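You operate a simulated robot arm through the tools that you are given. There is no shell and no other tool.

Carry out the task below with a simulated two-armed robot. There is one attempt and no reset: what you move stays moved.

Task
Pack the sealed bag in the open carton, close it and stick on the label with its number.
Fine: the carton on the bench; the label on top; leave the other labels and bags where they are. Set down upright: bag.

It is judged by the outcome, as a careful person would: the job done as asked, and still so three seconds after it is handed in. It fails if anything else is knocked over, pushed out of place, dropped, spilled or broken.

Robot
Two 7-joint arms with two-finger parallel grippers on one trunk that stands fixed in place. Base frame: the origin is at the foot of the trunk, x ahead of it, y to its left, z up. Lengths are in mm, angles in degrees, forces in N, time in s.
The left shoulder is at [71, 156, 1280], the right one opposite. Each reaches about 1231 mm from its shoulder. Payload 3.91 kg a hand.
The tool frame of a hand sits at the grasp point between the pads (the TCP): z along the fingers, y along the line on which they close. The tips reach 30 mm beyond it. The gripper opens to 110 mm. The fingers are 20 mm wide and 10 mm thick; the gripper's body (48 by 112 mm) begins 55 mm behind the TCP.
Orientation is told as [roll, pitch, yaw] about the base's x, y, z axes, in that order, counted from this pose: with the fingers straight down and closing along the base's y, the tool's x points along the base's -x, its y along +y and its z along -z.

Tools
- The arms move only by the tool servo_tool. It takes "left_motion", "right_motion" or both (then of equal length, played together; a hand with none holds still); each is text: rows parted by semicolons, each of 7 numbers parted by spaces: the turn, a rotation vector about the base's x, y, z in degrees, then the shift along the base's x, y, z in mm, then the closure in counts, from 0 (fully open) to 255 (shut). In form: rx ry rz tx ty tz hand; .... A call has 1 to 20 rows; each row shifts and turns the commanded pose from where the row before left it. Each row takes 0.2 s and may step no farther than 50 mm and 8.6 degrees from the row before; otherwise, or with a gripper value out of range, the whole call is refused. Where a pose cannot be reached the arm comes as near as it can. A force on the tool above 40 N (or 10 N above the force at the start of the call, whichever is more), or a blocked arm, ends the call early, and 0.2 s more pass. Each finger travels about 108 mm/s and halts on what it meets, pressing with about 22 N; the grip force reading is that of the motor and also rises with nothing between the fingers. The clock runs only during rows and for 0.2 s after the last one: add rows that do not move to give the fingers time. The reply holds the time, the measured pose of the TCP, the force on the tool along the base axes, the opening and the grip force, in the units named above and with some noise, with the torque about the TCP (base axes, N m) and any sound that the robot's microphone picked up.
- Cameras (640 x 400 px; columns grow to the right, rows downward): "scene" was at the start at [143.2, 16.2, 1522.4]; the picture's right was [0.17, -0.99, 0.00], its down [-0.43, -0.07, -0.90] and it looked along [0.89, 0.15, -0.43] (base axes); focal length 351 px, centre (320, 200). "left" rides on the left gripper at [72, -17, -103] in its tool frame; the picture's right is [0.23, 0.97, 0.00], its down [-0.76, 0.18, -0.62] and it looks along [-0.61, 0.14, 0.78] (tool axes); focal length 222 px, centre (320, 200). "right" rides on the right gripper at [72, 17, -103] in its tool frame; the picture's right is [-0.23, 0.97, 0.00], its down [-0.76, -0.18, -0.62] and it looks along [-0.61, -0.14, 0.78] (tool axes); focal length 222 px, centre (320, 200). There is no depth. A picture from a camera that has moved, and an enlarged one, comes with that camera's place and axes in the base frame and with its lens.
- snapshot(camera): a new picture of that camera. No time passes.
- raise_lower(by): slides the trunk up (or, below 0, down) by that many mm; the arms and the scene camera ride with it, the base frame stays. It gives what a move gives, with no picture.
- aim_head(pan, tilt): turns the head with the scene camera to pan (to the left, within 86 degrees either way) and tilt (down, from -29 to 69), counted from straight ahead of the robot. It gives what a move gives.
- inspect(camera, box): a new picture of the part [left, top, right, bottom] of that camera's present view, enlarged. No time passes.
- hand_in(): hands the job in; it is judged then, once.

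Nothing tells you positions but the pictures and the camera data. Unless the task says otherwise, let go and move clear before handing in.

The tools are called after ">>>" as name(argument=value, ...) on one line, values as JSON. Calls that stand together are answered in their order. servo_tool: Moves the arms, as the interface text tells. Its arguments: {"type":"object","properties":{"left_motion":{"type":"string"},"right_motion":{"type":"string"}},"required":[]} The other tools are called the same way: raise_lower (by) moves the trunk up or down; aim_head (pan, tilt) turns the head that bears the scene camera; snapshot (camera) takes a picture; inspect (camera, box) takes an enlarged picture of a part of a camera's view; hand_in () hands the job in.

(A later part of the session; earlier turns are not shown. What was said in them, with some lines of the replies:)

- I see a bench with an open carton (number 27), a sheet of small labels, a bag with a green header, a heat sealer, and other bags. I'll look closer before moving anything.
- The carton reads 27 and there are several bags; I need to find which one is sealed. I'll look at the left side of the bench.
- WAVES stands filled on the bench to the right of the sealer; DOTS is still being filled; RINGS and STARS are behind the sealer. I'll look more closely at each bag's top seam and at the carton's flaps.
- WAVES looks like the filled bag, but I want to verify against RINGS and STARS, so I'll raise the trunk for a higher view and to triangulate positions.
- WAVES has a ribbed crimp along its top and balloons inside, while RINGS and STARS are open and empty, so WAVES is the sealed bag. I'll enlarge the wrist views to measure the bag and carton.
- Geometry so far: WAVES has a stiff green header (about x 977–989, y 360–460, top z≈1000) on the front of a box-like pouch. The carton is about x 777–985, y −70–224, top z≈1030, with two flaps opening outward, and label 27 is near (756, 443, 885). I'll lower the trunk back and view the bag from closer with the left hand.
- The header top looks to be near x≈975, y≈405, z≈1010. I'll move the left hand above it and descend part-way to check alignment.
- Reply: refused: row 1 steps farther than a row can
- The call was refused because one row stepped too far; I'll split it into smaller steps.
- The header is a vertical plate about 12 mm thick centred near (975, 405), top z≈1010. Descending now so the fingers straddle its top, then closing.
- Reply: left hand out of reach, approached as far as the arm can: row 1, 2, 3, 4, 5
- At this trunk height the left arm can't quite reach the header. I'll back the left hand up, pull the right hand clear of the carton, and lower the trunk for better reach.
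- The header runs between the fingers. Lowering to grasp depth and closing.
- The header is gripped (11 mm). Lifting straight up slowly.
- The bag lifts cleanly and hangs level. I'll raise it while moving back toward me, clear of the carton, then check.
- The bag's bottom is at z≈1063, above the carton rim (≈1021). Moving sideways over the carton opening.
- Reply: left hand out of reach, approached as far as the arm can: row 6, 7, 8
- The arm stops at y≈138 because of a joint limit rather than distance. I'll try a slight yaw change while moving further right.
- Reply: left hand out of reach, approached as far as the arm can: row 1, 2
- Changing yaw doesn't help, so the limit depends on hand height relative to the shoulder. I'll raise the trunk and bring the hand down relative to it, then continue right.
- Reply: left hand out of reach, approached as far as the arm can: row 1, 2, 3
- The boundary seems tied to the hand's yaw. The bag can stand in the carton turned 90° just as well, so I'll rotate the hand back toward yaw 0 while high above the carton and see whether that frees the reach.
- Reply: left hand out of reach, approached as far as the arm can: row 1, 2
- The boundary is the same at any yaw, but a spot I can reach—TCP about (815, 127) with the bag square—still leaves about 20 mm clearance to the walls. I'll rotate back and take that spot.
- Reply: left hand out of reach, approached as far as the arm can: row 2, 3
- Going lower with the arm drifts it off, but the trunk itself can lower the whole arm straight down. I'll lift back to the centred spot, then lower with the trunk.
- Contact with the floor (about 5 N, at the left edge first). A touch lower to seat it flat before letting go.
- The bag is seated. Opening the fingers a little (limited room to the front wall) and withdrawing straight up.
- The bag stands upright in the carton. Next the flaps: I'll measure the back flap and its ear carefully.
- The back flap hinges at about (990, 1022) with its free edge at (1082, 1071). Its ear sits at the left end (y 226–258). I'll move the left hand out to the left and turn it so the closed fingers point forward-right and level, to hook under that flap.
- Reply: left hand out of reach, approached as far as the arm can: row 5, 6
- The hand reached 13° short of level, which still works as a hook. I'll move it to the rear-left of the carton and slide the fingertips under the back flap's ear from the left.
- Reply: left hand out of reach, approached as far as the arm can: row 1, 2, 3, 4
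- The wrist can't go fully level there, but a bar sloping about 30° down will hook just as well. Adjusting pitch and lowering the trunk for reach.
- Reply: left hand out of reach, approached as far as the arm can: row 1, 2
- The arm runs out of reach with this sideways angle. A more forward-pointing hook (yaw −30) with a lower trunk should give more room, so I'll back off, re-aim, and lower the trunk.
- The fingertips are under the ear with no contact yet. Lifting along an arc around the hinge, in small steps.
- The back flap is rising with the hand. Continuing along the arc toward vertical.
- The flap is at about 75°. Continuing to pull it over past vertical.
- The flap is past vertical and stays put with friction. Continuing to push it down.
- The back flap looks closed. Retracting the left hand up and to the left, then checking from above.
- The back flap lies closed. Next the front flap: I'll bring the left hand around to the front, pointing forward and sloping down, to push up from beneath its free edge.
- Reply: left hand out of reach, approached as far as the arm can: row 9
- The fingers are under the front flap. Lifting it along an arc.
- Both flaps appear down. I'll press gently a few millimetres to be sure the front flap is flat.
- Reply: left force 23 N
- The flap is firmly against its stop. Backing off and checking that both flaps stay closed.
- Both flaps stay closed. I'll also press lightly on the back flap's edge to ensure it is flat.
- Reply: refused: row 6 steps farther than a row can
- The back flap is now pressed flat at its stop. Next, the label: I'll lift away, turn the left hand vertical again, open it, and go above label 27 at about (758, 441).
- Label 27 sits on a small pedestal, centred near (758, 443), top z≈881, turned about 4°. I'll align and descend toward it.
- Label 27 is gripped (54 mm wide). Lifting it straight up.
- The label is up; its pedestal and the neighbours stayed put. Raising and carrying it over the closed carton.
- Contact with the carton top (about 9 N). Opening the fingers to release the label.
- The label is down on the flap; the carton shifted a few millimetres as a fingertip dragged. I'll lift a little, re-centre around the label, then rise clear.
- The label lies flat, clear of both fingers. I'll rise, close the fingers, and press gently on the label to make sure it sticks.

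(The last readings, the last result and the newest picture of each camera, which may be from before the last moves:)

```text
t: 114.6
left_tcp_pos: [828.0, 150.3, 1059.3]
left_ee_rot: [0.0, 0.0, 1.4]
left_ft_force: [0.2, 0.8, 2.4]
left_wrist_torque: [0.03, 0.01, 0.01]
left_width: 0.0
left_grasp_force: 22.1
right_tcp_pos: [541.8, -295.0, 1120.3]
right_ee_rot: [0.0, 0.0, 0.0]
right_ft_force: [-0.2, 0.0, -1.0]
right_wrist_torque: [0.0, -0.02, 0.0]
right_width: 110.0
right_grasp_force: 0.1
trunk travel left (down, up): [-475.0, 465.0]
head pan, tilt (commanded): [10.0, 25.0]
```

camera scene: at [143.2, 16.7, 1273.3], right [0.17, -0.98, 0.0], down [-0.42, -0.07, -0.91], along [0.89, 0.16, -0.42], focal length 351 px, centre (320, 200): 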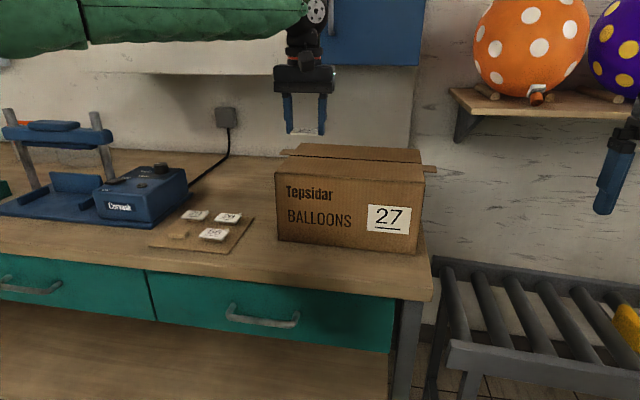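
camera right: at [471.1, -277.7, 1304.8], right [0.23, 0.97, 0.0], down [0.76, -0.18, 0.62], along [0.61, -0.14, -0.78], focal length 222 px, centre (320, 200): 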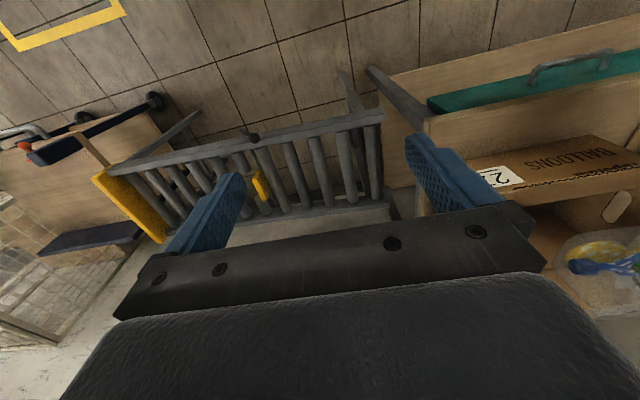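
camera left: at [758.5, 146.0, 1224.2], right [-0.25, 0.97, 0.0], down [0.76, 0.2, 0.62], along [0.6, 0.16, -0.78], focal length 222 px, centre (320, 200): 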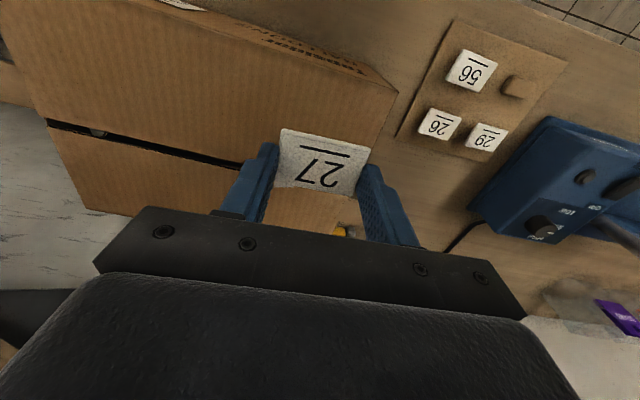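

>>> servo_tool(left_motion="0 0 0 0 0 -1.5 255; 0 0 0 0 0 0 255; 0 0 0 0 0 0 255; 0 0 0 0 0 0 255")

>>> servo_tool(left_motion="0 0 0 0 0 4 255; 0 0 0 0 0 15 255; 0 0 0 0 0 35 255; 0 0 0 -10 20 40 255; 0 0 0 -20 40 20 255; 0 0 0 -20 40 10 255; 0 0 0 -20 40 0 255; 0 0 0 -20 40 0 255; 0 0 0 -20 40 0 255; 0 0 0 0 0 0 255")

>>> raise_lower(by=200)

>>> snapshot(camera="scene")

>>> inspect(camera="scene", box=[240, 170, 460, 340])

```text
t: 115.6
left_tcp_pos: [827.9, 150.5, 1059.3]
left_ee_rot: [0.1, 0.0, 1.5]
left_ft_force: [4.4, 1.2, 14.0]
left_wrist_torque: [0.0, -0.08, 0.01]
left_width: 0.1
left_grasp_force: 21.9
right_tcp_pos: [542.5, -295.1, 1122.0]
right_ee_rot: [0.1, -0.1, 0.0]
right_ft_force: [0.2, 0.6, -0.5]
right_wrist_torque: [0.02, 0.01, -0.01]
right_width: 110.0
right_grasp_force: 0.0
trunk travel left (down, up): [-475.0, 465.0]
head pan, tilt (commanded): [10.0, 25.0]
```

```text
t: 117.8
left_tcp_pos: [719.9, 372.1, 1182.3]
left_ee_rot: [0.3, 0.2, 1.5]
left_ft_force: [-0.3, 0.5, -0.6]
left_wrist_torque: [0.01, 0.02, -0.02]
left_width: 0.0
left_grasp_force: 22.4
right_tcp_pos: [544.2, -296.1, 1120.4]
right_ee_rot: [0.1, 0.1, 0.0]
right_ft_force: [0.1, -0.8, -0.4]
right_wrist_torque: [0.02, 0.01, -0.01]
right_width: 110.2
right_grasp_force: 0.1
trunk travel left (down, up): [-475.0, 465.0]
head pan, tilt (commanded): [10.0, 25.0]
```

```text
t: 120.0
left_tcp_pos: [718.5, 371.9, 1382.4]
left_ee_rot: [0.1, 0.2, 1.6]
left_ft_force: [-0.3, 0.6, -0.5]
left_wrist_torque: [-0.01, 0.05, 0.0]
left_width: 0.0
left_grasp_force: 22.3
right_tcp_pos: [542.9, -294.5, 1321.4]
right_ee_rot: [0.1, -0.1, 0.0]
right_ft_force: [0.5, 0.3, 0.5]
right_wrist_torque: [0.03, -0.01, -0.02]
right_width: 109.9
right_grasp_force: 0.1
trunk travel left (down, up): [-675.0, 265.0]
head pan, tilt (commanded): [10.0, 25.0]
```

```text
taken
camera scene: at [143.4, 16.7, 1473.3], right [0.17, -0.98, 0.0], down [-0.42, -0.07, -0.91], along [0.89, 0.16, -0.42], focal length 351 px, centre (320, 200)
```

scene: 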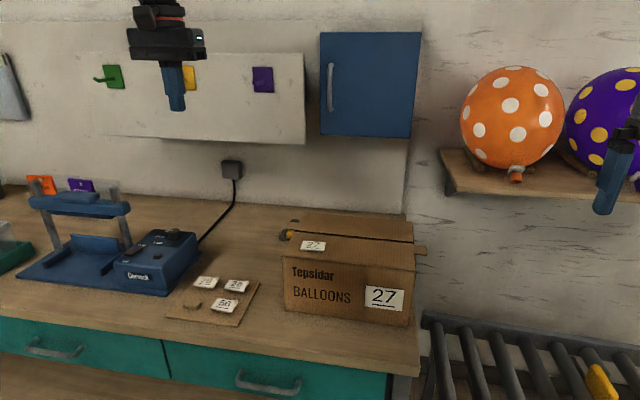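

```text
2.35 times, centred on (350, 255) of scene
camera zoom: at [143.4, 16.7, 1473.3], right [0.17, -0.98, 0.0], down [-0.42, -0.07, -0.91], along [0.89, 0.16, -0.42], focal length 825 px, centre (249, 71)
```

zoom: 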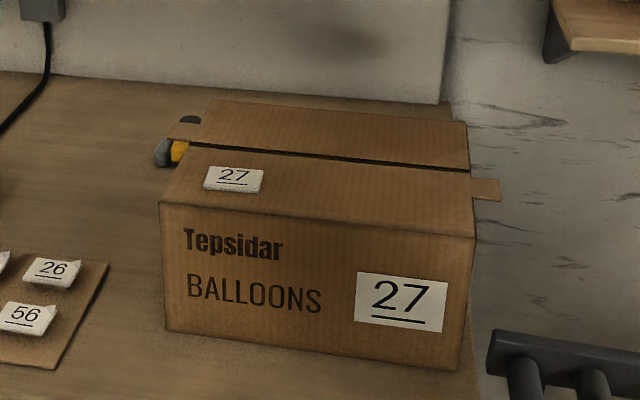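

The label is on top of the closed carton and both hands are clear. A last look around to make sure nothing else moved.

>>> aim_head(pan=30, tilt=35)

>>> snapshot(camera="scene")

>>> inspect(camera="scene", box=[270, 150, 560, 340])

>>> snapshot(camera="left")

>>> inspect(camera="left", box=[0, 40, 320, 240])

```text
t: 120.8
left_tcp_pos: [718.7, 373.7, 1382.7]
left_ee_rot: [0.1, 0.2, 1.6]
left_ft_force: [0.2, 0.8, -0.3]
left_wrist_torque: [0.02, 0.0, 0.0]
left_width: 0.0
left_grasp_force: 21.7
right_tcp_pos: [544.1, -294.7, 1320.4]
right_ee_rot: [0.0, 0.0, 0.1]
right_ft_force: [-0.2, 1.0, -0.3]
right_wrist_torque: [-0.03, 0.03, 0.0]
right_width: 109.9
right_grasp_force: 0.0
trunk travel left (down, up): [-675.0, 265.0]
head pan, tilt (commanded): [30.0, 35.0]
```

```text
taken
camera scene: at [128.7, 44.6, 1457.7], right [0.5, -0.87, 0.0], down [-0.5, -0.29, -0.82], along [0.71, 0.41, -0.57], focal length 351 px, centre (320, 200)
```

scene: 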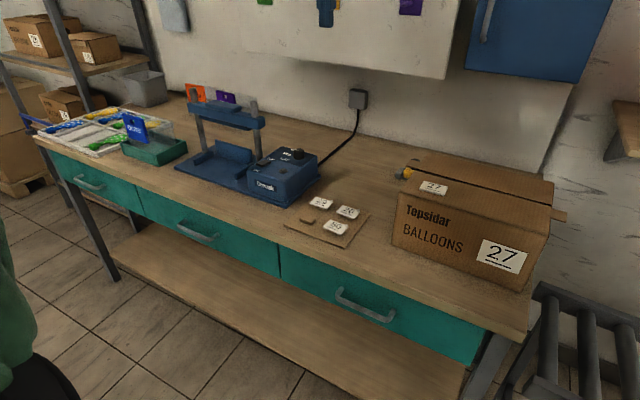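

```text
2.11 times, centred on (415, 245) of scene
camera zoom: at [128.7, 44.6, 1457.7], right [0.5, -0.87, 0.0], down [-0.5, -0.29, -0.82], along [0.71, 0.41, -0.57], focal length 738 px, centre (120, 105)
```

zoom: 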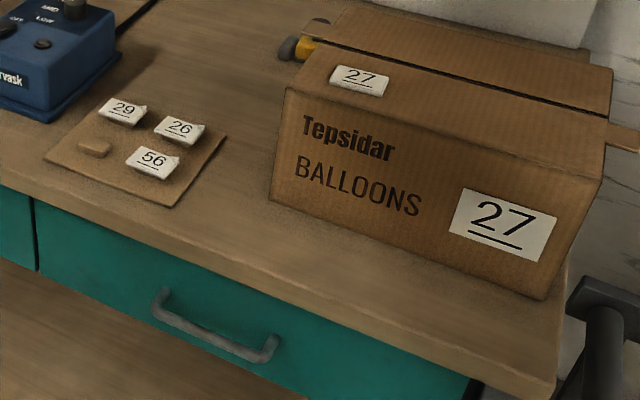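

```text
taken
camera left: at [648.2, 351.5, 1485.5], right [-0.25, 0.97, 0.0], down [0.76, 0.2, 0.62], along [0.6, 0.16, -0.78], focal length 222 px, centre (320, 200)
```

left: 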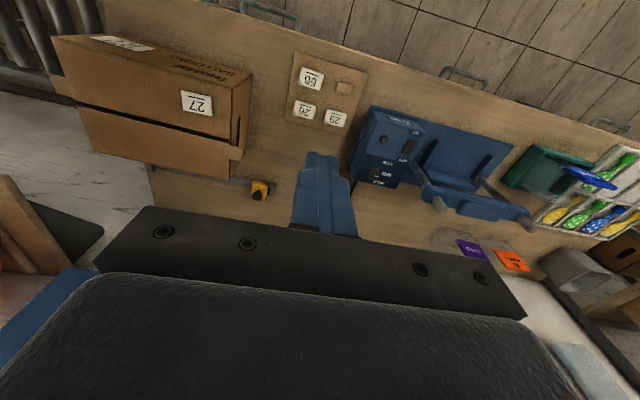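

```text
2.00 times, centred on (160, 140) of left
camera zoom: at [648.2, 351.5, 1485.5], right [-0.25, 0.97, 0.0], down [0.76, 0.2, 0.62], along [0.6, 0.16, -0.78], focal length 444 px, centre (640, 320)
```

zoom: 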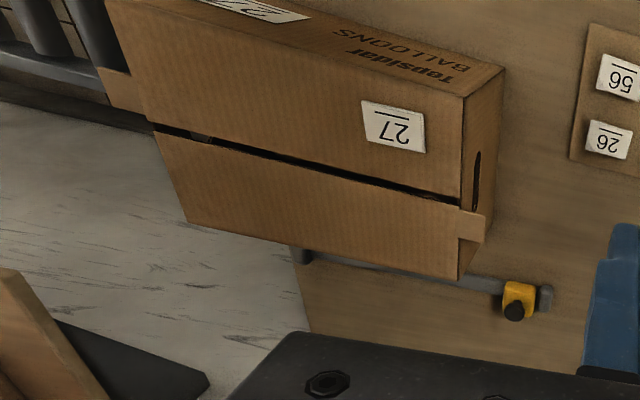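

WAVES stands upright in the carton, both flaps are shut flat, and label 27 is stuck on top. The other labels, bags and tools look undisturbed, and the hands are clear, so I'm handing in.

>>> hand_in()

```text
The job is handed in.
```

The job is done and handed in. The WAVES bag, the only sealed one, stands upright in carton 27. Both flaps are pressed flat, and label 27 is pressed onto the top.

- **Carton shift:** The carton slid about 6 mm to the right when I released the label, because a fingertip dragged on it. It is still on the bench.
- **Label position:** The label sits on the front flap, left of centre. My left arm could not reach further right at that height.
- **Bag:** I saw it upright before closing the flaps. I couldn't check it again afterwards.

In the last views, labels 29, 26 and 56, the other bags, and the yellow tool behind the carton all looked undisturbed. Both hands are clear.
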